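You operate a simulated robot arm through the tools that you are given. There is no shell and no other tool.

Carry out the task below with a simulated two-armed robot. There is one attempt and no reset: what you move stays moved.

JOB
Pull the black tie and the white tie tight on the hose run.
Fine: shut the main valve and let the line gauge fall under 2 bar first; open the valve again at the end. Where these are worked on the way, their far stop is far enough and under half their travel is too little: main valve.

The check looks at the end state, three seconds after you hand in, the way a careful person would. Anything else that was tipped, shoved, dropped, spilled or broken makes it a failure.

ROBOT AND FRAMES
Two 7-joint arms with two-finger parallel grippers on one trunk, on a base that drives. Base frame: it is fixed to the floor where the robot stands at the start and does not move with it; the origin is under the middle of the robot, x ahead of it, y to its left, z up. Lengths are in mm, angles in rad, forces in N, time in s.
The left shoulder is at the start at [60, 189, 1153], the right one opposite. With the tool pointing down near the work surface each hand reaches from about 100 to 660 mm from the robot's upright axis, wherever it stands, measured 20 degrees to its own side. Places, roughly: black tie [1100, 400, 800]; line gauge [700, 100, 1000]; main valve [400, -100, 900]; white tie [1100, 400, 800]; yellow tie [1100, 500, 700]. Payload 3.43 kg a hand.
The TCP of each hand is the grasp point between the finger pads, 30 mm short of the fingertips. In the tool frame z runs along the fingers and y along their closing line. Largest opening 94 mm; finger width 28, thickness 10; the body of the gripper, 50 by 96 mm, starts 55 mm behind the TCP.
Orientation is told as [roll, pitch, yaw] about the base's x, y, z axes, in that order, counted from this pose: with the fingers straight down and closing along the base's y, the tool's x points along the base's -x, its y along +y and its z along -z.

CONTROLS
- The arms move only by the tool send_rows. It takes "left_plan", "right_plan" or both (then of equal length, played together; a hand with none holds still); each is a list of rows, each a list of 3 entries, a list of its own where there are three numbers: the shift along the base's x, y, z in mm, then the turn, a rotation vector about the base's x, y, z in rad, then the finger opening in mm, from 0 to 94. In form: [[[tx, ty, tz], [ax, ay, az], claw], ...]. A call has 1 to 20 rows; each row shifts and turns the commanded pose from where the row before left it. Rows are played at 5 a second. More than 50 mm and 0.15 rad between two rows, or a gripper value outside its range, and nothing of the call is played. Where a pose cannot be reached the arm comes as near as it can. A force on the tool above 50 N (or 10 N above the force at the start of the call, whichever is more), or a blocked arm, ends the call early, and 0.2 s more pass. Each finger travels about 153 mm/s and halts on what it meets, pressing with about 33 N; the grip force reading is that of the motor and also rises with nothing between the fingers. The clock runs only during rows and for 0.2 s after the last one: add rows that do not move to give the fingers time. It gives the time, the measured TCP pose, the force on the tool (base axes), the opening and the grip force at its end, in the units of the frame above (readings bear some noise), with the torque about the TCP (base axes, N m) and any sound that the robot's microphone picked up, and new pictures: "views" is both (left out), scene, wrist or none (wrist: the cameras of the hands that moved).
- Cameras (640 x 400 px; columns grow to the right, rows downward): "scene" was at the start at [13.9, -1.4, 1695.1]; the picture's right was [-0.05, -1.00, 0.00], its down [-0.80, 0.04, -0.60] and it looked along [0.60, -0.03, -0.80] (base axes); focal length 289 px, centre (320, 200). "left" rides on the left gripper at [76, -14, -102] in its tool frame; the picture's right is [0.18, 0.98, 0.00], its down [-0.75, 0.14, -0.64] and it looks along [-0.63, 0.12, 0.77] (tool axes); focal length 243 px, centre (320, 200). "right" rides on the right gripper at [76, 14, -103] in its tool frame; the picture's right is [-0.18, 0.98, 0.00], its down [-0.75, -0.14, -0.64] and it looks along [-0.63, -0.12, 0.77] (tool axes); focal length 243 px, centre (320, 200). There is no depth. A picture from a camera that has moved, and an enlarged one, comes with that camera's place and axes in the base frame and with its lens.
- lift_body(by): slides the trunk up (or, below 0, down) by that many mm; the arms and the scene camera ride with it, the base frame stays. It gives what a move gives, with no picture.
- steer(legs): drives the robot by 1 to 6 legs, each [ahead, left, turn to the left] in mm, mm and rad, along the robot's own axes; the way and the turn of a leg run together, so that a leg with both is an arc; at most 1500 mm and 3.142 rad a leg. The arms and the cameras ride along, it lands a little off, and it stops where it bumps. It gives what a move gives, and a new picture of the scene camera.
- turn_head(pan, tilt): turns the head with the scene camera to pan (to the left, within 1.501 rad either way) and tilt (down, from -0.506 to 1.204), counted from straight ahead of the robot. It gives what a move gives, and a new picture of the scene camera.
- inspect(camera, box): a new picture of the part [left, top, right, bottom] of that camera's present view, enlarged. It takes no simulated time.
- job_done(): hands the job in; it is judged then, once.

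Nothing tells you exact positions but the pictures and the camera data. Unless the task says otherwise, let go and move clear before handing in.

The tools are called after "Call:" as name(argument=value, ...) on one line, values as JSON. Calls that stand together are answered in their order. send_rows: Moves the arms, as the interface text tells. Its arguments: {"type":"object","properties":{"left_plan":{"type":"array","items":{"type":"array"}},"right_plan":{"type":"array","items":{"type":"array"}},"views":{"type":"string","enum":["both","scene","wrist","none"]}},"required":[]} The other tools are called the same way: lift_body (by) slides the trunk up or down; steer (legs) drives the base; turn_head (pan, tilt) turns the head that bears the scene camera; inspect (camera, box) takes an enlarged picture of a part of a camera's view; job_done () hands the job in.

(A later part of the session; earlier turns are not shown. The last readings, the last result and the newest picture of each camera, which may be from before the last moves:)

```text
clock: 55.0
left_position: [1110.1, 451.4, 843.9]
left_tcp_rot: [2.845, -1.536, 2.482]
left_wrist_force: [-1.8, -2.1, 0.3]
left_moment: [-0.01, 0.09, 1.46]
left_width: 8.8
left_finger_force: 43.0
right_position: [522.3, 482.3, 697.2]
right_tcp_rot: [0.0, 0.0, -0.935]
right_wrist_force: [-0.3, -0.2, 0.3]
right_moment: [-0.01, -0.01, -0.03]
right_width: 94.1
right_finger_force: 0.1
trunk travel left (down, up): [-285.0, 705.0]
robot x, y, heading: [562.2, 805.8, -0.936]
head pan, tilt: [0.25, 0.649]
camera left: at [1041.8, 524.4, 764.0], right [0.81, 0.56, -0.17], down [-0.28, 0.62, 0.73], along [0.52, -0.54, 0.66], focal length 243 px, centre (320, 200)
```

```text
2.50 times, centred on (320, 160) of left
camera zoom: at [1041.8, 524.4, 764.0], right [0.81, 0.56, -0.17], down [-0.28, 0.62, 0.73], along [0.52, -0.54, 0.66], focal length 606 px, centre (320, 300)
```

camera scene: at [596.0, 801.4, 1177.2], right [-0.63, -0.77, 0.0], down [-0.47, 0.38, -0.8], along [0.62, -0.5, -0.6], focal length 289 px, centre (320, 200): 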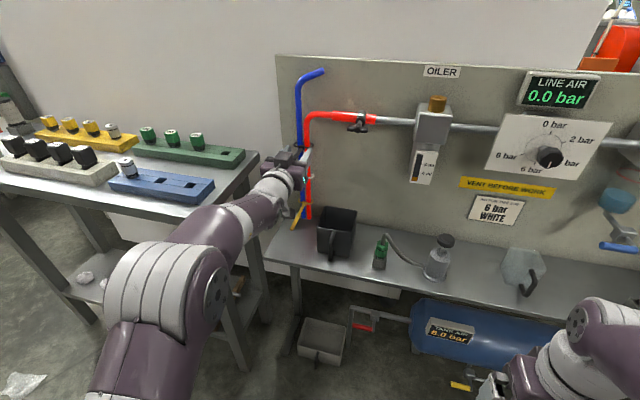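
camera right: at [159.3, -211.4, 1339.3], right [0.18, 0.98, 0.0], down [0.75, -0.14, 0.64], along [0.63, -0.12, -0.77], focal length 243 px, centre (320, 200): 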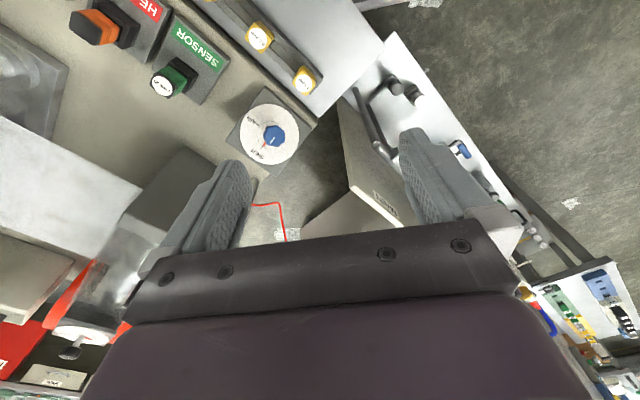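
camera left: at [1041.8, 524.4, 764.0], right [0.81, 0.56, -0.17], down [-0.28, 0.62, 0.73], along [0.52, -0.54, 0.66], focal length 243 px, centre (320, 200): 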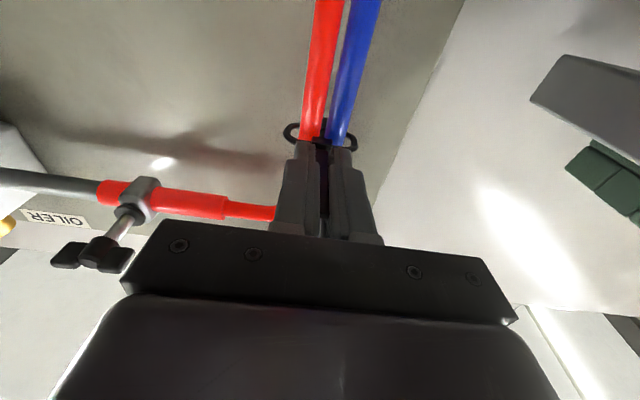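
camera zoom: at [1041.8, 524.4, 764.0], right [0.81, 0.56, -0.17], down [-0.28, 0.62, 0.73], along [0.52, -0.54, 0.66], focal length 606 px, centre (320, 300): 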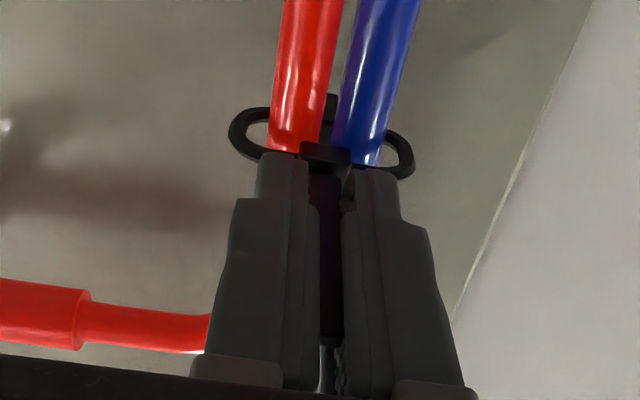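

The tail is gripped (8.8 mm, firm force). Now I'll pull it straight out from the panel in small steps.

Call:
send_rows(left_plan=[[[-2.4, 3.2, 0], [0, 0, 0], 0], [[-2.4, 3.2, 0], [0, 0, 0], 0], [[-2.4, 3.2, 0], [0, 0, 0], 0], [[-2.4, 3.2, 0], [0, 0, 0], 0], [[-2.4, 3.2, 0], [0, 0, 0], 0]], views="wrist")

Call:
inspect(camera="left", box=[240, 80, 400, 240])

```text
clock: 56.2
left_position: [1098.6, 467.4, 844.3]
left_tcp_rot: [2.804, -1.536, 2.519]
left_wrist_force: [-5.5, -6.2, -1.1]
left_moment: [0.02, 0.08, 1.59]
left_width: 8.8
left_finger_force: 42.9
right_position: [521.9, 482.1, 695.3]
right_tcp_rot: [0.002, -0.001, -0.935]
right_wrist_force: [-0.2, 0.1, -0.5]
right_moment: [0.04, 0.01, 0.0]
right_width: 93.9
right_finger_force: 0.1
trunk travel left (down, up): [-285.0, 705.0]
robot x, y, heading: [565.8, 806.3, -0.931]
head pan, tilt: [0.25, 0.649]
camera left: at [1030.6, 540.9, 764.1], right [0.81, 0.56, -0.17], down [-0.27, 0.62, 0.73], along [0.52, -0.55, 0.66], focal length 243 px, centre (320, 200)
```

left: 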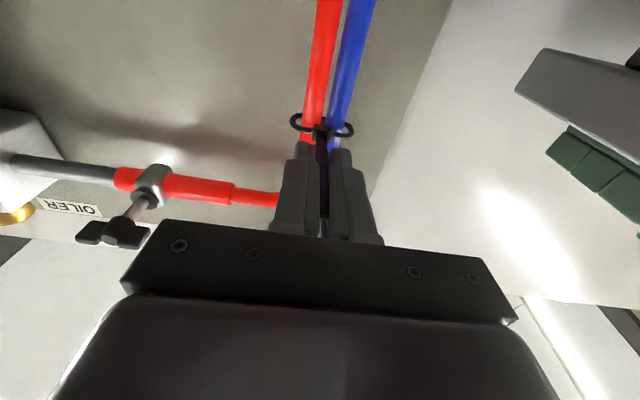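

```text
2.50 times, centred on (320, 160) of left
camera zoom: at [1030.6, 540.9, 764.1], right [0.81, 0.56, -0.17], down [-0.27, 0.62, 0.73], along [0.52, -0.55, 0.66], focal length 606 px, centre (320, 300)
```

zoom: 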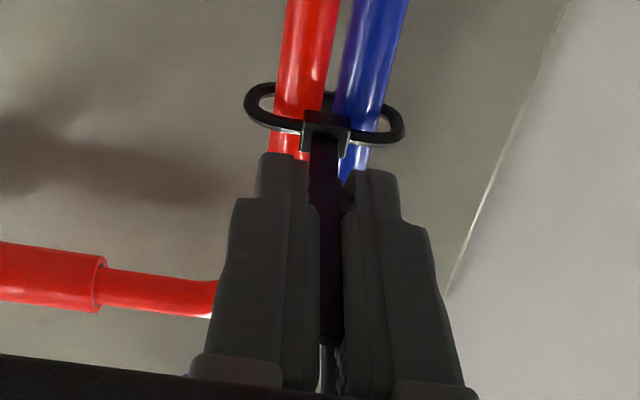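

The strap is sliding through and the loop is shrinking. I'll keep pulling, with a slight correction to the right to ease the side load.

Call:
send_rows(left_plan=[[[-2.9, 2.9, 0], [0, 0, 0], 0], [[-2.9, 2.9, 0], [0, 0, 0], 0], [[-2.9, 2.9, 0], [0, 0, 0], 0], [[-2.9, 2.9, 0], [0, 0, 0], 0]], views="wrist")

Call:
inspect(camera="left", box=[240, 80, 400, 240])

```text
clock: 57.2
left_position: [1089.9, 480.4, 844.4]
left_tcp_rot: [2.793, -1.536, 2.526]
left_wrist_force: [-3.3, -6.1, -1.8]
left_moment: [-0.18, -0.02, 1.7]
left_width: 9.1
left_finger_force: 43.1
right_position: [522.2, 482.1, 695.8]
right_tcp_rot: [0.001, 0.0, -0.936]
right_wrist_force: [0.8, -1.1, -0.9]
right_moment: [0.0, -0.02, -0.02]
right_width: 94.3
right_finger_force: 0.1
trunk travel left (down, up): [-285.0, 705.0]
robot x, y, heading: [563.4, 806.2, -0.932]
head pan, tilt: [0.25, 0.649]
camera left: at [1021.1, 554.2, 764.3], right [0.81, 0.56, -0.17], down [-0.27, 0.62, 0.73], along [0.52, -0.55, 0.66], focal length 243 px, centre (320, 200)
```

left: 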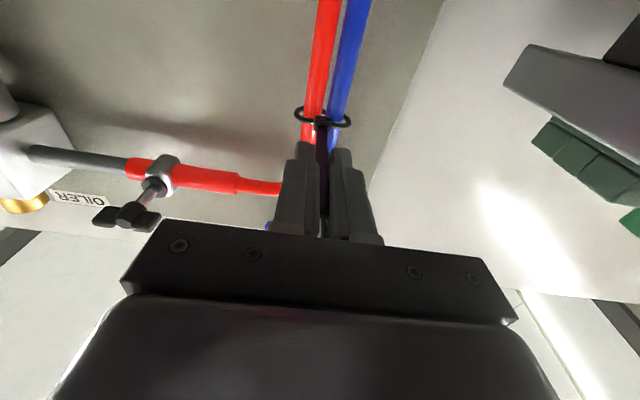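

```text
2.50 times, centred on (320, 160) of left
camera zoom: at [1021.1, 554.2, 764.3], right [0.81, 0.56, -0.17], down [-0.27, 0.62, 0.73], along [0.52, -0.55, 0.66], focal length 606 px, centre (320, 300)
```

zoom: 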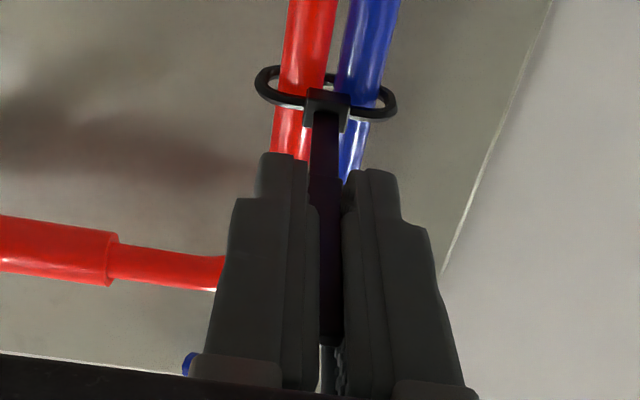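

The loop has narrowed from about 51 to 45 mm and is still loose. I'll keep pulling.

Call:
send_rows(left_plan=[[[-2.6, 3.0, 0], [0, 0, 0], 0], [[-2.6, 3.0, 0], [0, 0, 0], 0], [[-2.6, 3.0, 0], [0, 0, 0], 0], [[-2.6, 3.0, 0], [0, 0, 0], 0]], views="wrist")

Call:
inspect(camera="left", box=[240, 80, 400, 240])

```text
clock: 58.2
left_position: [1081.2, 492.2, 844.7]
left_tcp_rot: [2.796, -1.54, 2.523]
left_wrist_force: [-3.0, -9.0, -6.3]
left_moment: [0.12, 0.18, 1.72]
left_width: 9.1
left_finger_force: 42.9
left hand out of reach, approached as far as the arm can: row 1
right_position: [522.6, 481.8, 695.3]
right_tcp_rot: [0.001, 0.0, -0.936]
right_wrist_force: [-1.1, -0.1, -0.5]
right_moment: [0.0, 0.02, -0.02]
right_width: 94.0
right_finger_force: 0.1
trunk travel left (down, up): [-285.0, 705.0]
robot x, y, heading: [566.2, 806.8, -0.933]
head pan, tilt: [0.25, 0.649]
camera left: at [1012.1, 566.6, 764.4], right [0.81, 0.56, -0.17], down [-0.27, 0.62, 0.74], along [0.52, -0.55, 0.66], focal length 243 px, centre (320, 200)
```

left: 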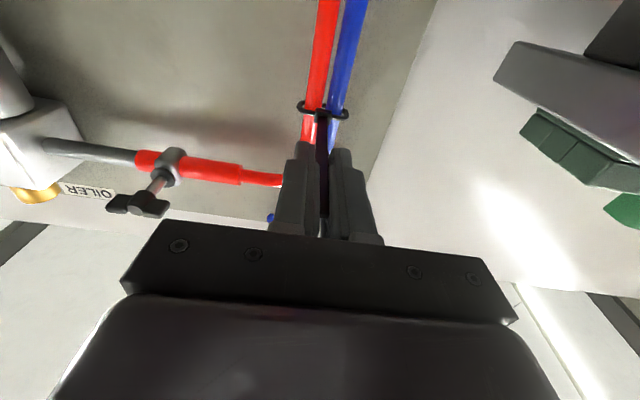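

```text
2.50 times, centred on (320, 160) of left
camera zoom: at [1012.1, 566.6, 764.4], right [0.81, 0.56, -0.17], down [-0.27, 0.62, 0.74], along [0.52, -0.55, 0.66], focal length 606 px, centre (320, 300)
```

zoom: 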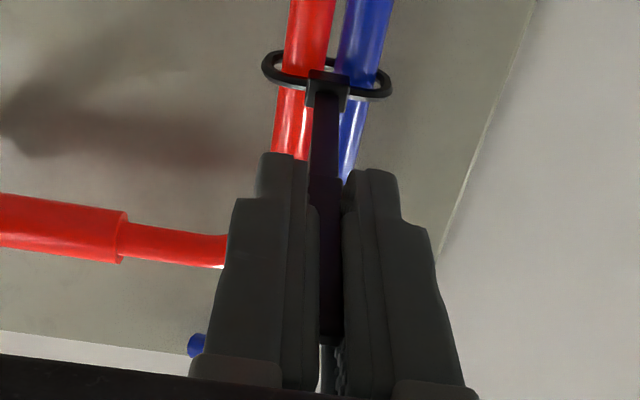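

The loop is still loose and the arm is close to its rear limit. I'll try a few more steps with the arm.

Call:
send_rows(left_plan=[[[-2.6, 3.2, 0], [0, 0, 0], 0], [[-2.6, 3.2, 0], [0, 0, 0], 0], [[-2.6, 3.2, 0], [0, 0, 0], 0], [[-2.6, 3.2, 0], [0, 0, 0], 0]], views="wrist")

Call:
inspect(camera="left", box=[240, 80, 400, 240])

```text
clock: 59.2
left_position: [1072.9, 503.0, 845.3]
left_tcp_rot: [2.802, -1.535, 2.517]
left_wrist_force: [18.9, -34.3, 2.2]
left_moment: [-0.05, 0.06, 1.63]
left_width: 9.0
left_finger_force: 43.1
right_position: [524.1, 479.6, 694.1]
right_tcp_rot: [0.002, 0.005, -0.935]
right_wrist_force: [-0.1, -0.4, 0.5]
right_moment: [-0.03, 0.0, 0.02]
right_width: 94.0
right_finger_force: 0.0
trunk travel left (down, up): [-285.0, 705.0]
robot x, y, heading: [564.2, 805.8, -0.939]
head pan, tilt: [0.25, 0.649]
camera left: at [1004.6, 577.1, 764.2], right [0.81, 0.56, -0.17], down [-0.27, 0.62, 0.73], along [0.52, -0.55, 0.66], focal length 243 px, centre (320, 200)
```

left: 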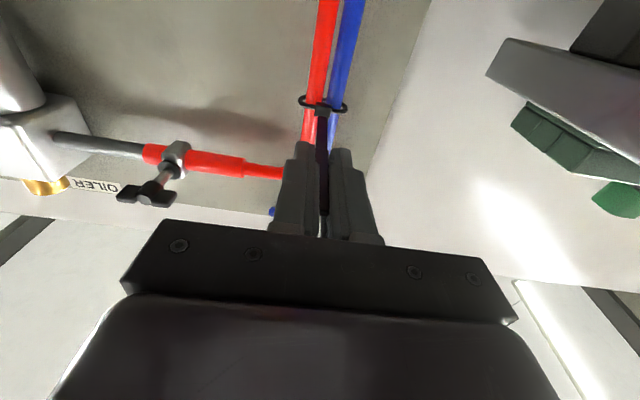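

```text
2.50 times, centred on (320, 160) of left
camera zoom: at [1004.6, 577.1, 764.2], right [0.81, 0.56, -0.17], down [-0.27, 0.62, 0.73], along [0.52, -0.55, 0.66], focal length 606 px, centre (320, 300)
```

zoom: 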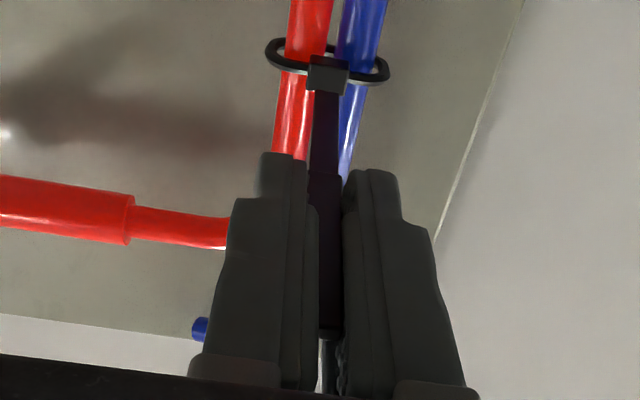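

The pull force jumped to about 39 N with no slip, so the tie has come up hard. One more gentle millimetre will confirm it.

Call:
send_rows(left_plan=[[[-0.9, 1.2, 0], [0, 0, 0], 0], [[0, 0, 0], [0, 0, 0], 0]], views="none")

Call:
inspect(camera="scene", box=[270, 110, 350, 210])

Call:
inspect(camera="left", box=[280, 80, 370, 160])

```text
clock: 59.8
left_position: [1071.1, 506.4, 843.8]
left_tcp_rot: [2.787, -1.538, 2.536]
left_wrist_force: [16.6, -33.4, 5.8]
left_moment: [-0.04, 0.07, 1.47]
left_width: 9.0
left_finger_force: 43.0
right_position: [522.7, 480.0, 694.2]
right_tcp_rot: [0.003, 0.005, -0.936]
right_wrist_force: [-0.1, -0.4, 0.9]
right_moment: [-0.04, 0.0, -0.02]
right_width: 94.0
right_finger_force: 0.1
trunk travel left (down, up): [-285.0, 705.0]
robot x, y, heading: [564.2, 807.6, -0.937]
head pan, tilt: [0.25, 0.649]
```

```text
4.00 times, centred on (310, 160) of scene
camera zoom: at [597.8, 797.0, 1177.2], right [-0.63, -0.77, 0.0], down [-0.47, 0.39, -0.79], along [0.62, -0.5, -0.61], focal length 1156 px, centre (360, 360)
```

zoom: 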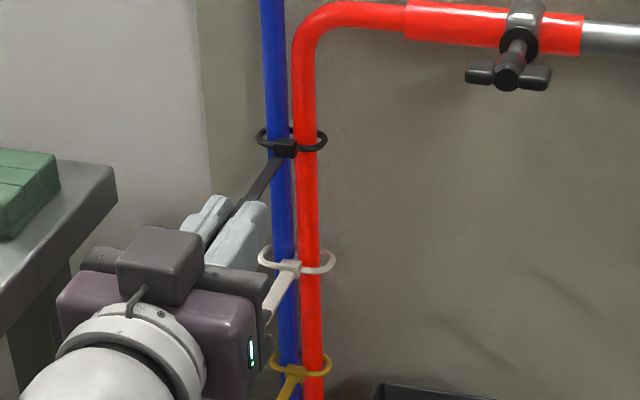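

```text
5.00 times, centred on (325, 120) of left
camera zoom: at [1002.8, 579.3, 764.0], right [0.81, 0.56, -0.17], down [-0.27, 0.62, 0.73], along [0.52, -0.55, 0.66], focal length 1213 px, centre (295, 600)
```

zoom: 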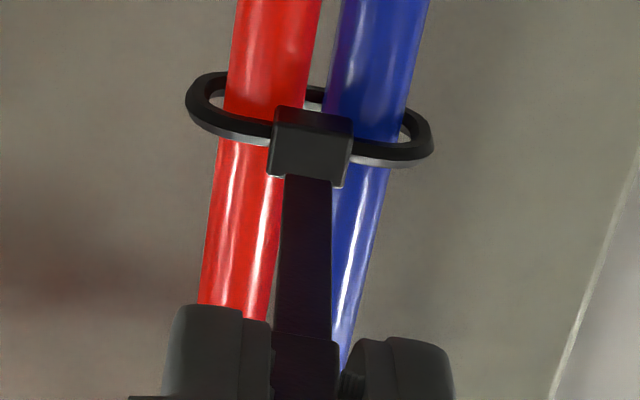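

The force held at 37 N while the hand still moved a little, so I need to know whether the strap or my grip is moving. I'll pull slightly more and compare.

Call:
send_rows(left_plan=[[[-1.2, 1.6, 0], [0, 0, 0], 0], [[-1.2, 1.6, 0], [0, 0, 0], 0], [[0, 0, 0], [0, 0, 0], 0]], views="wrist")

Call:
inspect(camera="left", box=[280, 80, 370, 160])

Call:
inspect(camera="scene", box=[270, 110, 350, 210])

```text
clock: 60.6
left_position: [1067.8, 509.4, 844.0]
left_tcp_rot: [2.807, -1.539, 2.515]
left_wrist_force: [22.5, -29.4, 7.6]
left_moment: [-0.07, 0.07, 1.26]
left_width: 8.8
left_finger_force: 42.8
right_position: [524.1, 480.6, 694.9]
right_tcp_rot: [0.001, 0.005, -0.936]
right_wrist_force: [0.2, 0.0, -0.8]
right_moment: [-0.04, 0.0, 0.0]
right_width: 94.0
right_finger_force: 0.2
trunk travel left (down, up): [-285.0, 705.0]
robot x, y, heading: [568.0, 803.4, -0.939]
head pan, tilt: [0.25, 0.649]
camera left: at [1000.1, 583.1, 763.2], right [0.81, 0.56, -0.17], down [-0.27, 0.62, 0.74], along [0.52, -0.55, 0.66], focal length 243 px, centre (320, 200)
```

left: 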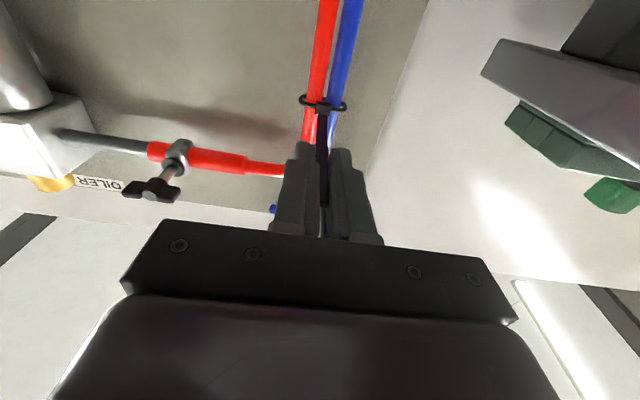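

```text
5.00 times, centred on (325, 120) of left
camera zoom: at [1000.1, 583.1, 763.2], right [0.81, 0.56, -0.17], down [-0.27, 0.62, 0.74], along [0.52, -0.55, 0.66], focal length 1213 px, centre (295, 600)
```

zoom: 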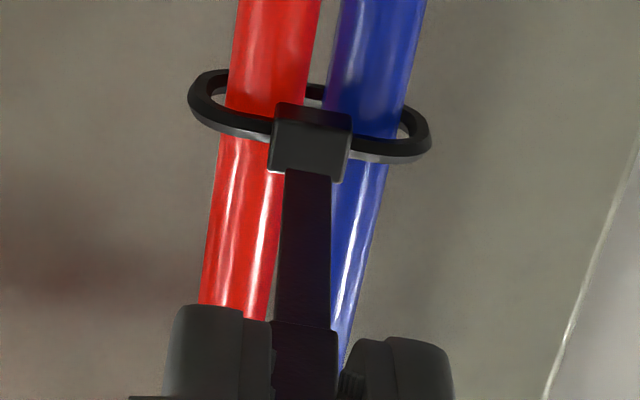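

```text
4.00 times, centred on (310, 160) of scene
camera zoom: at [598.3, 797.9, 1177.1], right [-0.63, -0.77, 0.0], down [-0.47, 0.39, -0.79], along [0.61, -0.5, -0.61], focal length 1156 px, centre (360, 360)
```

zoom: 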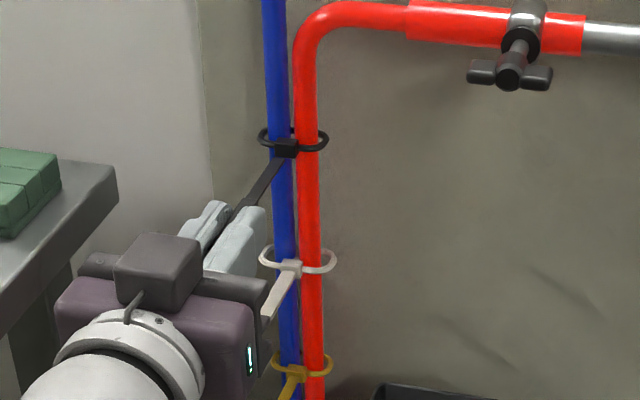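

Black's loop is now about 44 mm wide. That matches the already-tight yellow tie, while the loose white one is about 52 mm, and my fingers have begun to slip, so black is tight. I'll release and back out.

Call:
send_rows(left_plan=[[[0, 0, 0], [0, 0, 0], 20], [[0, 0, 0], [0, 0, 0], 45], [[0, 0, 0], [0, 0, 0], 45]], views="none")

Call:
steer(legs=[[-90, 0, 0]])

Call:
inspect(camera="scene", box=[270, 90, 380, 210])

Call:
inspect(camera="left", box=[240, 0, 440, 160])

```text
clock: 61.4
left_position: [1066.8, 511.4, 844.6]
left_tcp_rot: [2.832, -1.536, 2.486]
left_wrist_force: [-0.3, -0.2, 0.0]
left_moment: [0.01, -0.03, -0.02]
left_width: 45.2
left_finger_force: 0.0
right_position: [522.9, 483.0, 696.2]
right_tcp_rot: [0.0, 0.001, -0.937]
right_wrist_force: [0.1, -0.3, 0.7]
right_moment: [0.01, -0.01, -0.02]
right_width: 94.1
right_finger_force: 0.2
trunk travel left (down, up): [-285.0, 705.0]
robot x, y, heading: [563.7, 803.6, -0.937]
head pan, tilt: [0.25, 0.649]
```

```text
clock: 62.5
left_position: [1013.3, 584.5, 844.0]
left_tcp_rot: [2.841, -1.536, 2.478]
left_wrist_force: [0.2, 0.1, 0.5]
left_moment: [-0.01, 0.01, -0.02]
left_width: 45.1
left_finger_force: 0.0
right_position: [468.1, 556.0, 695.7]
right_tcp_rot: [0.0, 0.002, -0.936]
right_wrist_force: [-0.4, -0.2, 0.2]
right_moment: [-0.01, -0.02, 0.02]
right_width: 94.1
right_finger_force: 0.2
trunk travel left (down, up): [-285.0, 705.0]
robot x, y, heading: [513.0, 880.6, -0.936]
head pan, tilt: [0.25, 0.649]
camera scene: at [542.0, 874.6, 1177.2], right [-0.63, -0.77, 0.0], down [-0.47, 0.38, -0.8], along [0.62, -0.5, -0.6], focal length 289 px, centre (320, 200)
```

scene: 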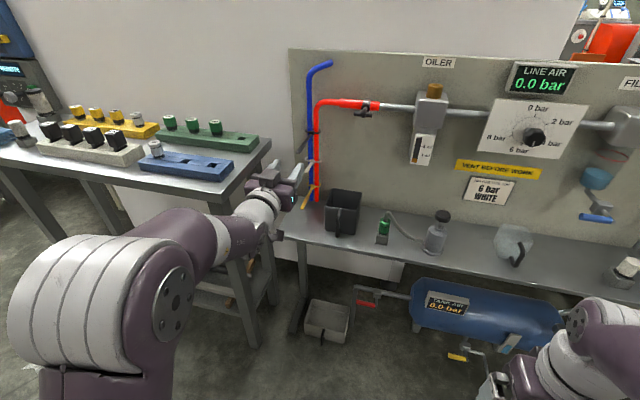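

```text
3.33 times, centred on (325, 150) of scene
camera zoom: at [542.0, 874.6, 1177.2], right [-0.63, -0.77, 0.0], down [-0.47, 0.38, -0.8], along [0.62, -0.5, -0.6], focal length 963 px, centre (303, 367)
```

zoom: 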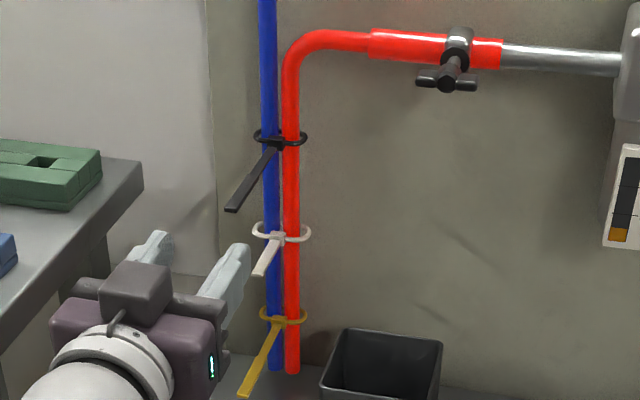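

```text
2.50 times, centred on (340, 80) of left
camera zoom: at [944.8, 658.2, 764.9], right [0.81, 0.56, -0.17], down [-0.27, 0.62, 0.73], along [0.52, -0.55, 0.66], focal length 606 px, centre (270, 500)
```

zoom: 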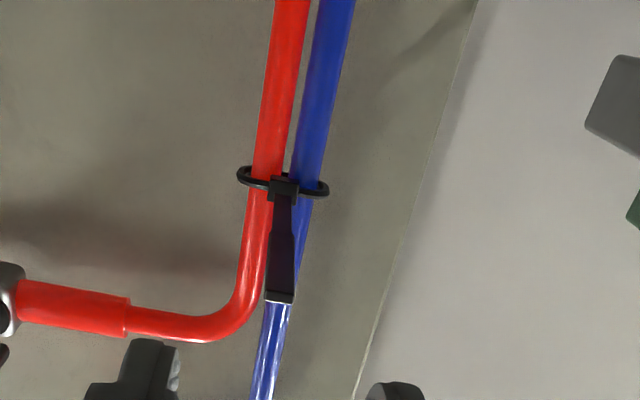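

Black now has a long pulled tail like yellow's. For white, the hand's under-camera would foul the yellow tail, so I'll back off a bit and roll the hand 90°, putting the camera to the side and making the fingers close vertically.

Call:
steer(legs=[[-60, 0, 0]])

Call:
send_rows(left_plan=[[[0, 0, 0], [0.0845, -0.1151, 0], 45], [[0, 0, 0], [0.0845, -0.1151, 0], 45], [[0, 0, 0], [0.0845, -0.1151, 0], 45], [[0, 0, 0], [0.0845, -0.1151, 0], 45], [[0, 0, 0], [0.0845, -0.1151, 0], 45], [[0, 0, 0], [0.0845, -0.1151, 0], 45]], views="both")

```text
clock: 63.4
left_position: [977.1, 632.3, 845.1]
left_tcp_rot: [2.844, -1.536, 2.479]
left_wrist_force: [-0.6, -0.1, -0.2]
left_moment: [-0.01, -0.01, 0.01]
left_width: 45.0
left_finger_force: 0.1
right_position: [432.0, 602.8, 696.5]
right_tcp_rot: [-0.001, -0.001, -0.935]
right_wrist_force: [-0.1, -0.9, 0.9]
right_moment: [-0.01, -0.04, 0.01]
right_width: 94.2
right_finger_force: 0.1
trunk travel left (down, up): [-285.0, 705.0]
robot x, y, heading: [478.2, 925.0, -0.934]
head pan, tilt: [0.25, 0.649]
camera scene: at [506.4, 922.9, 1177.2], right [-0.63, -0.77, 0.0], down [-0.47, 0.38, -0.8], along [0.62, -0.5, -0.6], focal length 289 px, centre (320, 200)
```

scene: 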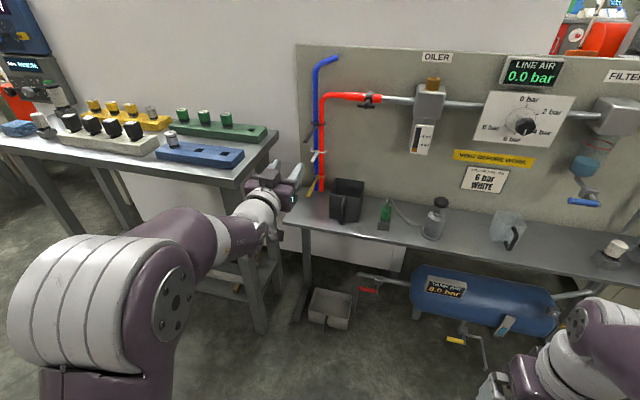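

```text
clock: 64.8
left_position: [1075.4, 687.6, 927.6]
left_tcp_rot: [1.562, -0.706, -2.552]
left_wrist_force: [0.5, 0.0, 0.2]
left_moment: [0.01, 0.0, 0.01]
left_width: 44.9
left_finger_force: 0.1
left hand out of reach, approached as far as the arm can: row 1, 2, 3, 4, 5, 6
right_position: [432.8, 602.9, 695.8]
right_tcp_rot: [0.001, 0.0, -0.937]
right_wrist_force: [0.2, -0.4, 0.5]
right_moment: [0.01, -0.04, -0.01]
right_width: 94.3
right_finger_force: 0.0
trunk travel left (down, up): [-285.0, 705.0]
robot x, y, heading: [476.5, 929.0, -0.933]
head pan, tilt: [0.25, 0.649]
camera scene: at [506.9, 922.3, 1177.2], right [-0.63, -0.77, 0.0], down [-0.47, 0.38, -0.8], along [0.62, -0.5, -0.6], focal length 289 px, centre (320, 200)
camera left: at [1059.2, 800.5, 867.2], right [0.65, 0.43, 0.63], down [-0.76, 0.27, 0.6], along [0.09, -0.86, 0.5], focal length 243 px, centre (320, 200)
```

scene: 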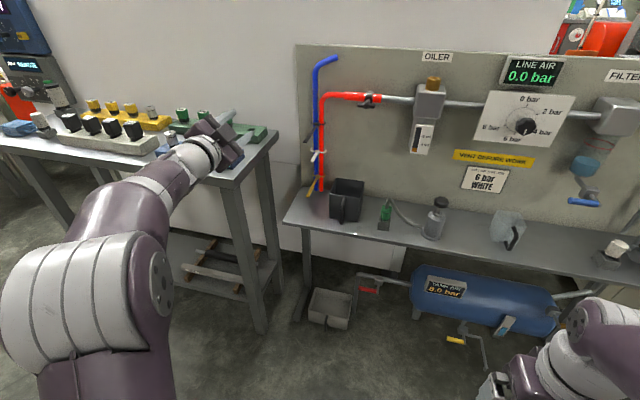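
left: 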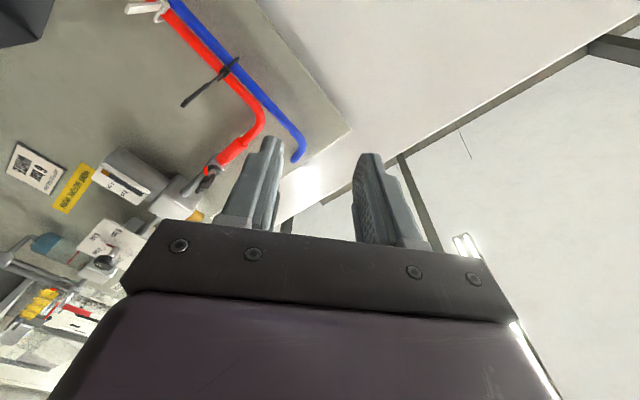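

That roll direction is not reachable in place: the hand got pushed left and up, though clear of everything. I'll undo it and try the other direction.

Call:
send_rows(left_plan=[[[-16.3, -9.2, -13.7], [-0.0845, 0.1151, 0], 45], [[-16.3, -9.2, -13.7], [-0.0845, 0.1151, 0], 45], [[-16.3, -9.2, -13.7], [-0.0845, 0.1151, 0], 45], [[-16.3, -9.2, -13.7], [-0.0845, 0.1151, 0], 45], [[-16.3, -9.2, -13.7], [-0.0845, 0.1151, 0], 45], [[-16.3, -9.2, -13.7], [-0.0845, 0.1151, 0], 45]], views="none")

Call:
send_rows(left_plan=[[[0, 0, 0], [-0.0845, 0.1151, 0], 45], [[0, 0, 0], [-0.0845, 0.1151, 0], 45], [[0, 0, 0], [-0.0845, 0.1151, 0], 45]], views="both")

```text
clock: 66.2
left_position: [978.5, 632.6, 845.1]
left_tcp_rot: [2.894, -1.538, 2.427]
left_wrist_force: [0.4, 0.0, -0.9]
left_moment: [0.0, 0.02, 0.01]
left_width: 45.1
left_finger_force: 0.1
right_position: [433.0, 602.7, 695.4]
right_tcp_rot: [0.001, 0.001, -0.937]
right_wrist_force: [-0.4, -0.1, -0.2]
right_moment: [-0.01, 0.01, -0.02]
right_width: 93.8
right_finger_force: 0.1
trunk travel left (down, up): [-285.0, 705.0]
robot x, y, heading: [476.8, 928.3, -0.933]
head pan, tilt: [0.25, 0.649]
```

```text
clock: 67.0
left_position: [974.3, 645.9, 838.1]
left_tcp_rot: [-1.667, -1.152, 0.706]
left_wrist_force: [-0.2, -0.5, 0.1]
left_moment: [-0.01, 0.0, 0.0]
left_width: 45.1
left_finger_force: 0.0
left hand out of reach, approached as far as the arm can: row 3
right_position: [432.0, 601.9, 696.0]
right_tcp_rot: [-0.001, -0.001, -0.936]
right_wrist_force: [-0.8, -0.1, 0.8]
right_moment: [-0.01, 0.01, 0.02]
right_width: 93.8
right_finger_force: 0.1
trunk travel left (down, up): [-285.0, 705.0]
robot x, y, heading: [475.6, 926.8, -0.939]
head pan, tilt: [0.25, 0.649]
camera scene: at [506.8, 922.3, 1177.2], right [-0.63, -0.77, 0.0], down [-0.47, 0.38, -0.8], along [0.62, -0.5, -0.6], focal length 289 px, centre (320, 200)
camera left: at [879.8, 701.7, 770.3], right [0.68, 0.46, -0.57], down [-0.03, 0.8, 0.6], along [0.73, -0.4, 0.56], focal length 243 px, centre (320, 200)
```

scene: 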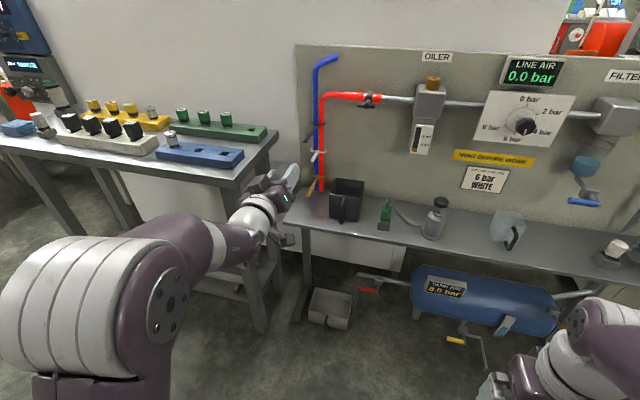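
left: 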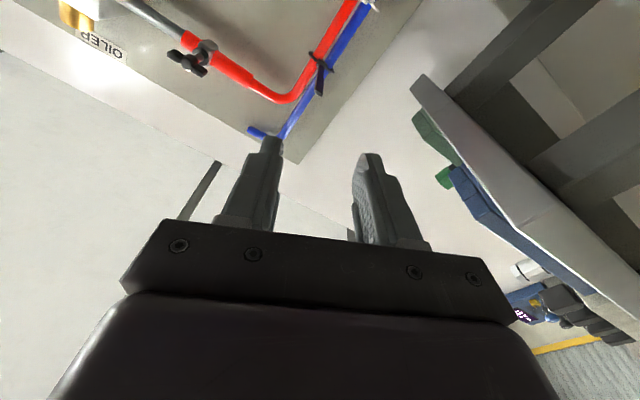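

Rolling this way works better but the arm is too tucked in. I'll back the base up 120 mm and extend the arm while continuing the roll.

Call:
steer(legs=[[-120, 0, 0]])

Call:
send_rows(left_plan=[[[12, -16, 0], [0, 0, 0], 45], [[12, -16, 0], [0, 0, 0], 45], [[12, -16, 0], [0, 0, 0], 45], [[12, -16, 0], [0, 0, 0], 45], [[12, -16, 0], [0, 0, 0], 45], [[0, 0, 0], [-0.0845, 0.1151, 0], 45], [[0, 0, 0], [-0.0845, 0.1151, 0], 45], [[0, 0, 0], [-0.0845, 0.1151, 0], 45], [[0, 0, 0], [-0.0845, 0.1151, 0], 45]], views="both")

```text
clock: 68.3
left_position: [902.4, 743.7, 839.4]
left_tcp_rot: [-1.67, -1.15, 0.707]
left_wrist_force: [-0.2, 1.1, 0.0]
left_moment: [-0.01, -0.02, 0.02]
left_width: 44.9
left_finger_force: 0.0
right_position: [361.0, 700.9, 696.5]
right_tcp_rot: [0.001, -0.001, -0.934]
right_wrist_force: [-0.1, 1.1, -0.1]
right_moment: [-0.01, 0.04, -0.02]
right_width: 94.1
right_finger_force: 0.0
trunk travel left (down, up): [-285.0, 705.0]
robot x, y, heading: [400.0, 1024.2, -0.938]
head pan, tilt: [0.25, 0.649]
camera scene: at [434.8, 1020.0, 1177.2], right [-0.63, -0.77, 0.0], down [-0.47, 0.38, -0.8], along [0.62, -0.5, -0.6], focal length 289 px, centre (320, 200)
```

scene: 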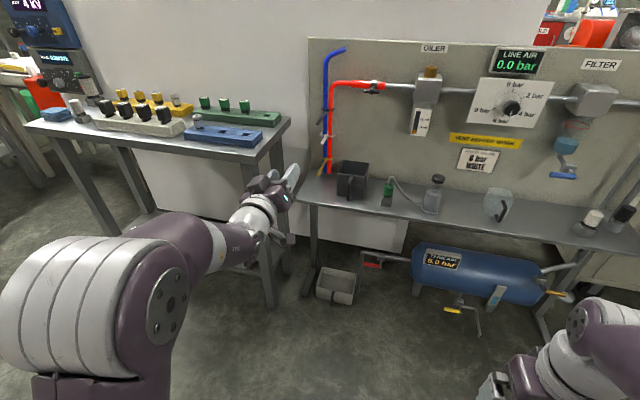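

```text
clock: 70.3
left_position: [964.2, 665.9, 839.3]
left_tcp_rot: [-1.62, -0.58, 0.66]
left_wrist_force: [0.2, -0.1, 0.6]
left_moment: [0.02, 0.02, -0.01]
left_width: 44.8
left_finger_force: 0.0
left hand out of reach, approached as far as the arm can: row 9
right_position: [361.9, 700.3, 696.0]
right_tcp_rot: [0.0, 0.0, -0.933]
right_wrist_force: [-0.5, -0.6, -0.2]
right_moment: [-0.02, 0.0, 0.0]
right_width: 93.9
right_finger_force: 0.1
trunk travel left (down, up): [-285.0, 705.0]
robot x, y, heading: [404.5, 1022.8, -0.936]
head pan, tilt: [0.25, 0.649]
camera scene: at [435.2, 1019.5, 1177.2], right [-0.63, -0.77, 0.0], down [-0.47, 0.38, -0.8], along [0.62, -0.5, -0.6], focal length 289 px, centre (320, 200)
camera left: at [847.0, 703.5, 804.8], right [0.33, 0.2, -0.92], down [0.18, 0.95, 0.27], along [0.93, -0.26, 0.28], focal length 243 px, centre (320, 200)
```

scene: 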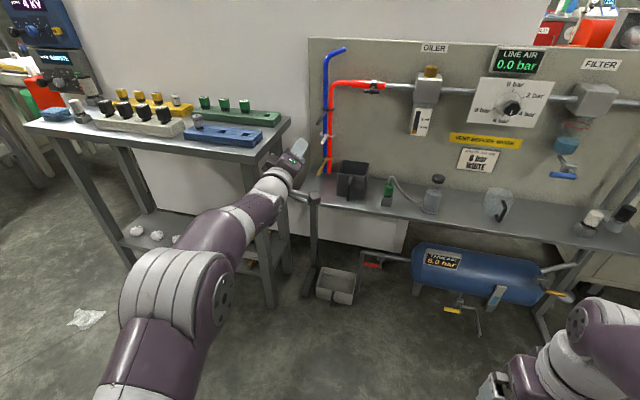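
left: 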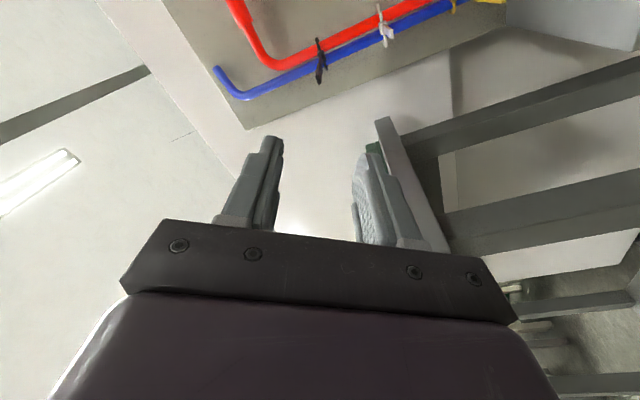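

The roll is about 56° now, with the camera to the right and nearly level. I'll lower to white-tie height and see whether more roll becomes reachable.

Call:
send_rows(left_plan=[[[0, 0, -22], [0, 0, 0], 45], [[0, 0, -22], [0, 0, 0], 45], [[0, 0, -22], [0, 0, 0], 45], [[0, 0, -20], [0, 0, 0], 45], [[0, 0, 0], [-0.0845, 0.1151, 0], 45], [[0, 0, 0], [-0.0845, 0.1151, 0], 45], [[0, 0, 0], [-0.0845, 0.1151, 0], 45]], views="both")

```text
clock: 71.9
left_position: [977.2, 681.2, 748.3]
left_tcp_rot: [-1.606, -0.151, 0.656]
left_wrist_force: [-0.4, -1.1, 0.4]
left_moment: [0.03, 0.03, 0.0]
left_width: 44.9
left_finger_force: 0.1
left hand out of reach, approached as far as the arm can: row 1, 2, 3, 4, 6
right_position: [362.3, 700.6, 696.0]
right_tcp_rot: [0.0, 0.001, -0.933]
right_wrist_force: [0.2, -0.3, 0.3]
right_moment: [-0.03, 0.04, -0.02]
right_width: 94.1
right_finger_force: 0.0
trunk travel left (down, up): [-285.0, 705.0]
robot x, y, heading: [405.3, 1022.7, -0.936]
head pan, tilt: [0.25, 0.649]
camera scene: at [435.2, 1019.5, 1177.2], right [-0.63, -0.77, 0.0], down [-0.47, 0.38, -0.8], along [0.62, -0.5, -0.6], focal length 289 px, centre (320, 200)
camera left: at [853.2, 714.6, 748.0], right [-0.01, -0.05, -1.0], down [0.22, 0.97, -0.05], along [0.98, -0.22, 0.0], focal length 243 px, centre (320, 200)
```

scene: 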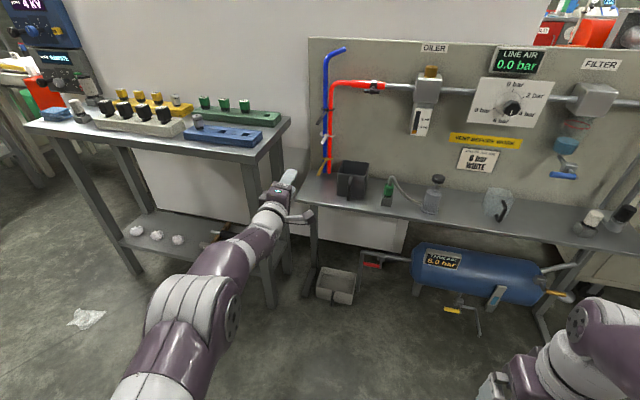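
left: 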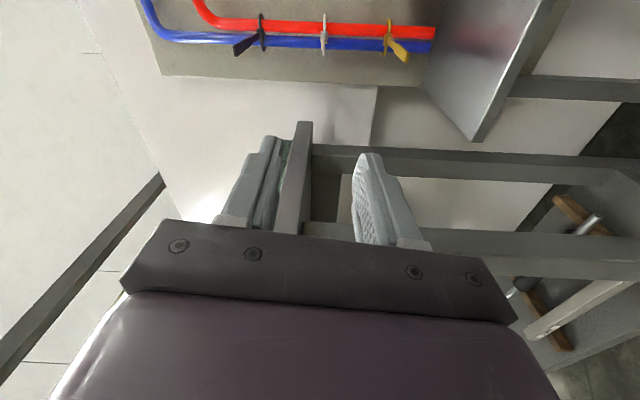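

The hand is now rolled about 82°, closing almost vertically at z 748. I'll locate the white tail in both cameras.

Call:
inspect(camera="left", box=[220, 0, 440, 110])

Call:
inspect(camera="scene", box=[260, 90, 380, 210])

```text
2.91 times, centred on (330, 55) of left
camera zoom: at [853.2, 714.6, 748.0], right [-0.01, -0.05, -1.0], down [0.22, 0.97, -0.05], along [0.98, -0.22, 0.0], focal length 706 px, centre (291, 622)
```

zoom: 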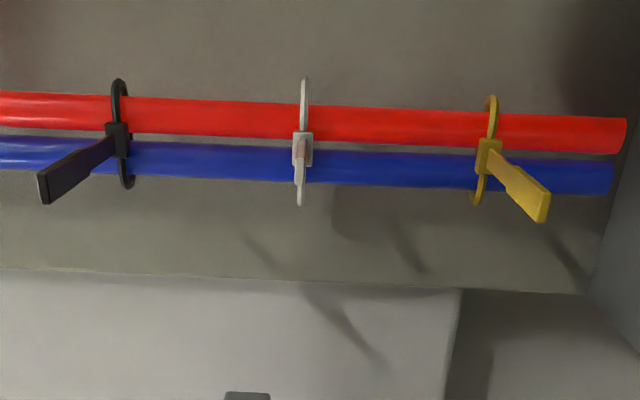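

```text
3.33 times, centred on (320, 150) of scene
camera zoom: at [435.2, 1019.5, 1177.2], right [-0.63, -0.77, 0.0], down [-0.47, 0.38, -0.8], along [0.62, -0.5, -0.6], focal length 963 px, centre (320, 367)
```

zoom: 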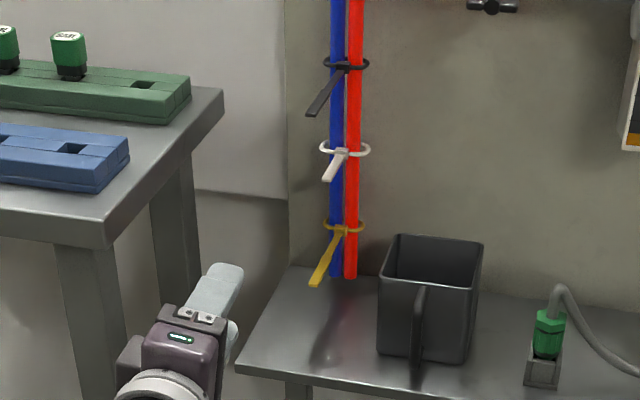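

White tail: end near [1104, 469, 755], head near [1142, 414, 755]. I'll drive in, keeping between the black and yellow tails.

Call:
send_rows(left_plan=[[[0, 0, 6], [0, 0, 0], 40]], views="none")

Call:
steer(legs=[[175, -24, 0]])

Call:
inspect(camera="left", box=[160, 0, 480, 220])

Call:
inspect(camera="scene", box=[240, 90, 380, 230])

```text
clock: 72.3
left_position: [978.2, 677.7, 754.1]
left_tcp_rot: [-1.605, -0.155, 0.659]
left_wrist_force: [-0.4, 0.4, 0.3]
left_moment: [-0.02, -0.01, 0.04]
left_width: 40.0
left_finger_force: 0.0
left hand out of reach, approached as far as the arm can: row 1
right_position: [361.2, 700.2, 695.7]
right_tcp_rot: [0.001, 0.0, -0.931]
right_wrist_force: [0.1, 0.1, 0.2]
right_moment: [-0.02, -0.01, -0.02]
right_width: 93.9
right_finger_force: 0.2
trunk travel left (down, up): [-285.0, 705.0]
robot x, y, heading: [401.8, 1025.3, -0.935]
head pan, tilt: [0.25, 0.649]
```

```text
clock: 73.8
left_position: [1062.5, 522.3, 754.2]
left_tcp_rot: [-1.608, -0.155, 0.656]
left_wrist_force: [-0.1, 0.0, 0.0]
left_moment: [0.02, -0.04, 0.0]
left_width: 39.9
left_finger_force: 0.0
right_position: [445.6, 544.0, 695.7]
right_tcp_rot: [0.0, -0.001, -0.936]
right_wrist_force: [-0.2, 0.6, -0.2]
right_moment: [-0.02, 0.04, -0.02]
right_width: 93.7
right_finger_force: 0.0
trunk travel left (down, up): [-285.0, 705.0]
robot x, y, heading: [487.8, 866.0, -0.933]
head pan, tilt: [0.25, 0.649]
camera scene: at [520.2, 863.6, 1177.2], right [-0.63, -0.77, 0.0], down [-0.47, 0.38, -0.8], along [0.62, -0.5, -0.6], focal length 289 px, centre (320, 200)
```

scene: 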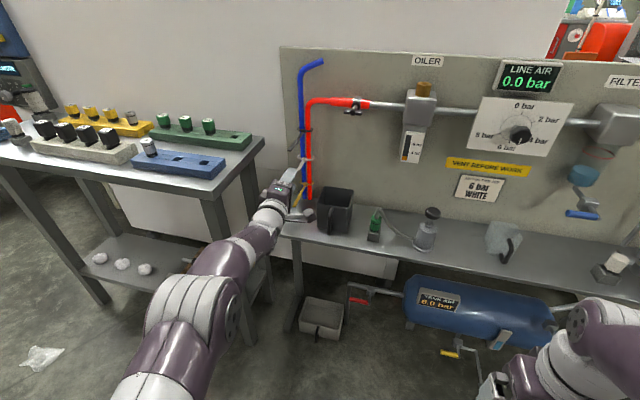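

```text
1.82 times, centred on (320, 110) of left
camera zoom: at [938.8, 555.9, 752.3], right [0.0, -0.05, -1.0], down [0.22, 0.97, -0.05], along [0.98, -0.22, 0.01], focal length 441 px, centre (320, 364)
```

zoom: 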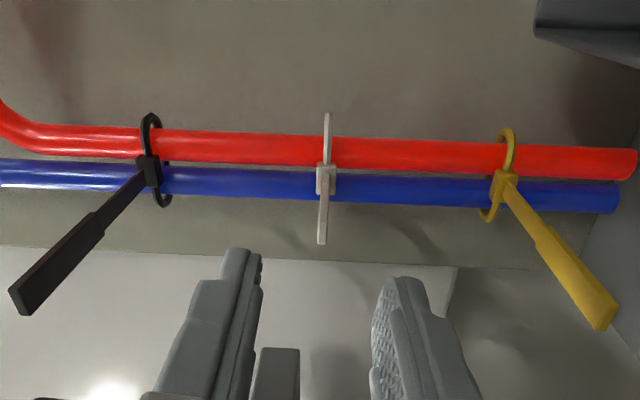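

```text
2.86 times, centred on (310, 160) of scene
camera zoom: at [520.2, 863.6, 1177.2], right [-0.63, -0.77, 0.0], down [-0.47, 0.38, -0.8], along [0.62, -0.5, -0.6], focal length 825 px, centre (349, 314)
```

zoom: 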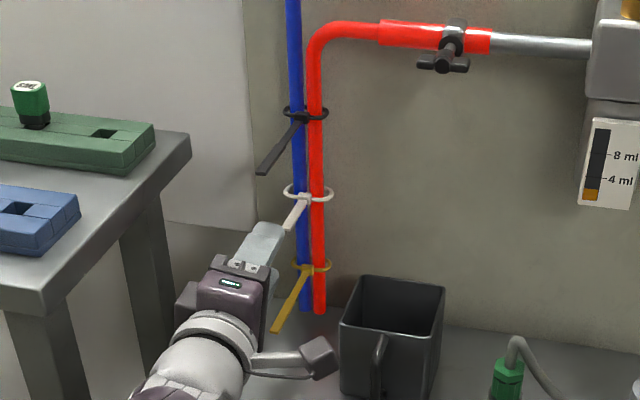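

The white tail lies between the fingers in height and sideways. I'll extend the arm forward along the tail.

Call:
send_rows(left_plan=[[[8.5, -11.7, 0.2], [0, 0, 0], 40], [[8.5, -11.7, 0.2], [0, 0, 0], 40], [[8.5, -11.7, 0.2], [0, 0, 0], 40], [[8.5, -11.7, 0.2], [0, 0, 0], 40]], views="both")

Call:
inspect(camera="left", box=[160, 0, 480, 220])

```text
clock: 74.8
left_position: [1096.9, 474.9, 754.1]
left_tcp_rot: [-1.605, -0.154, 0.658]
left_wrist_force: [-0.1, -0.2, -0.4]
left_moment: [0.01, 0.0, 0.02]
left_width: 40.1
left_finger_force: 0.1
right_position: [445.4, 546.2, 695.6]
right_tcp_rot: [-0.001, -0.002, -0.933]
right_wrist_force: [0.5, 1.2, -0.2]
right_moment: [0.03, -0.01, -0.04]
right_width: 94.2
right_finger_force: 0.1
trunk travel left (down, up): [-285.0, 705.0]
robot x, y, heading: [488.3, 869.5, -0.933]
head pan, tilt: [0.25, 0.649]
camera scene: at [520.1, 863.8, 1177.2], right [-0.63, -0.77, 0.0], down [-0.47, 0.38, -0.8], along [0.62, -0.5, -0.6], focal length 289 px, centre (320, 200)
camera left: at [972.6, 508.8, 752.9], right [0.0, -0.05, -1.0], down [0.22, 0.97, -0.05], along [0.97, -0.22, 0.01], focal length 243 px, centre (320, 200)
```

scene: 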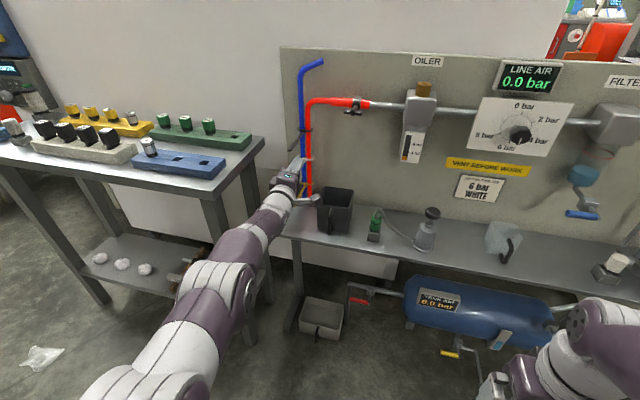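
left: 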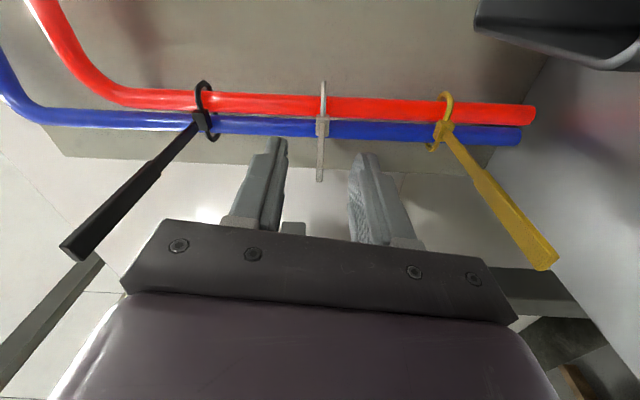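

```text
1.82 times, centred on (320, 110) of left
camera zoom: at [972.6, 508.8, 752.9], right [0.0, -0.05, -1.0], down [0.22, 0.97, -0.05], along [0.97, -0.22, 0.01], focal length 441 px, centre (320, 364)
```

zoom: 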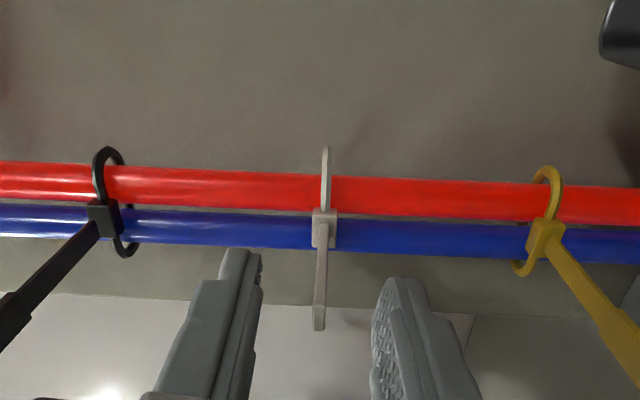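

All clear, with the tail centred. I'll go the last 27 mm, then close.

Call:
send_rows(left_plan=[[[7.8, -11, 0.5], [0, 0, 0], 40], [[7.8, -11, 0.5], [0, 0, 0], 40], [[0, 0, 0], [0, 0, 0], 20], [[0, 0, 0], [0, 0, 0], 0], [[0, 0, 0], [0, 0, 0], 0], [[0, 0, 0], [0, 0, 0], 0]], views="both")

Call:
inspect(camera="left", box=[200, 60, 440, 240])

```text
clock: 76.2
left_position: [1113.3, 454.2, 755.6]
left_tcp_rot: [-1.606, -0.154, 0.655]
left_wrist_force: [0.8, -1.0, 2.6]
left_moment: [1.0, 1.2, 0.27]
left_width: 4.4
left_finger_force: 38.7
right_position: [446.8, 547.0, 695.5]
right_tcp_rot: [0.0, 0.0, -0.935]
right_wrist_force: [-0.3, -0.7, -0.2]
right_moment: [0.02, 0.0, -0.01]
right_width: 93.9
right_finger_force: 0.0
trunk travel left (down, up): [-285.0, 705.0]
robot x, y, heading: [487.6, 867.9, -0.93]
head pan, tilt: [0.25, 0.649]
camera scene: at [519.9, 863.9, 1177.2], right [-0.63, -0.77, 0.0], down [-0.47, 0.38, -0.8], along [0.62, -0.51, -0.6], focal length 289 px, centre (320, 200)
camera left: at [988.1, 487.1, 753.9], right [0.0, -0.05, -1.0], down [0.22, 0.97, -0.05], along [0.98, -0.22, 0.01], focal length 243 px, centre (320, 200)
```

scene: 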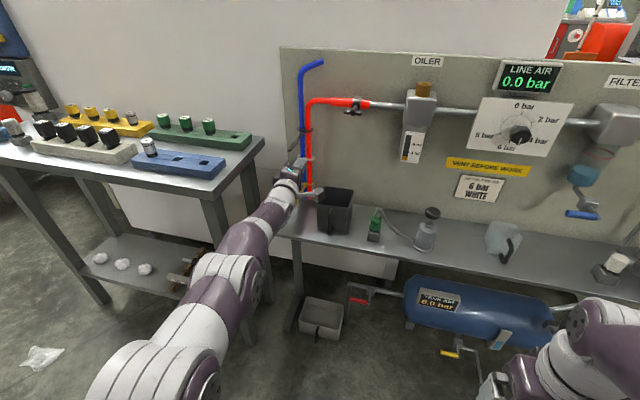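
left: 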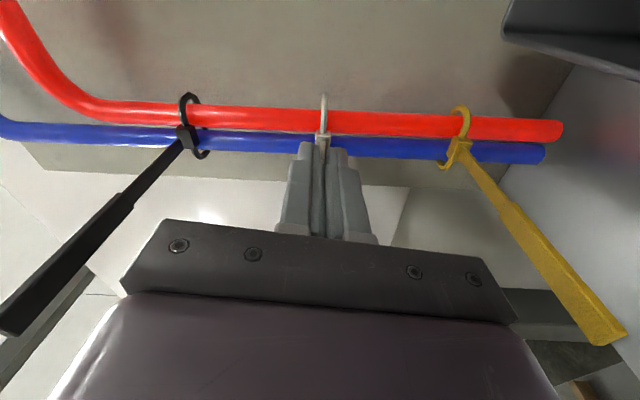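

```text
2.22 times, centred on (320, 150) of left
camera zoom: at [988.1, 487.1, 753.9], right [0.0, -0.05, -1.0], down [0.22, 0.97, -0.05], along [0.98, -0.22, 0.01], focal length 539 px, centre (320, 311)
```

zoom: 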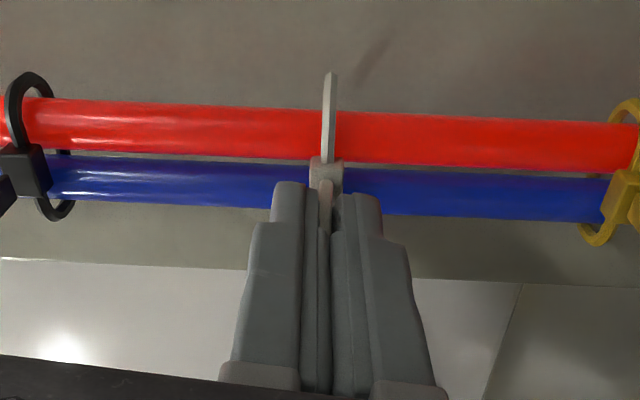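

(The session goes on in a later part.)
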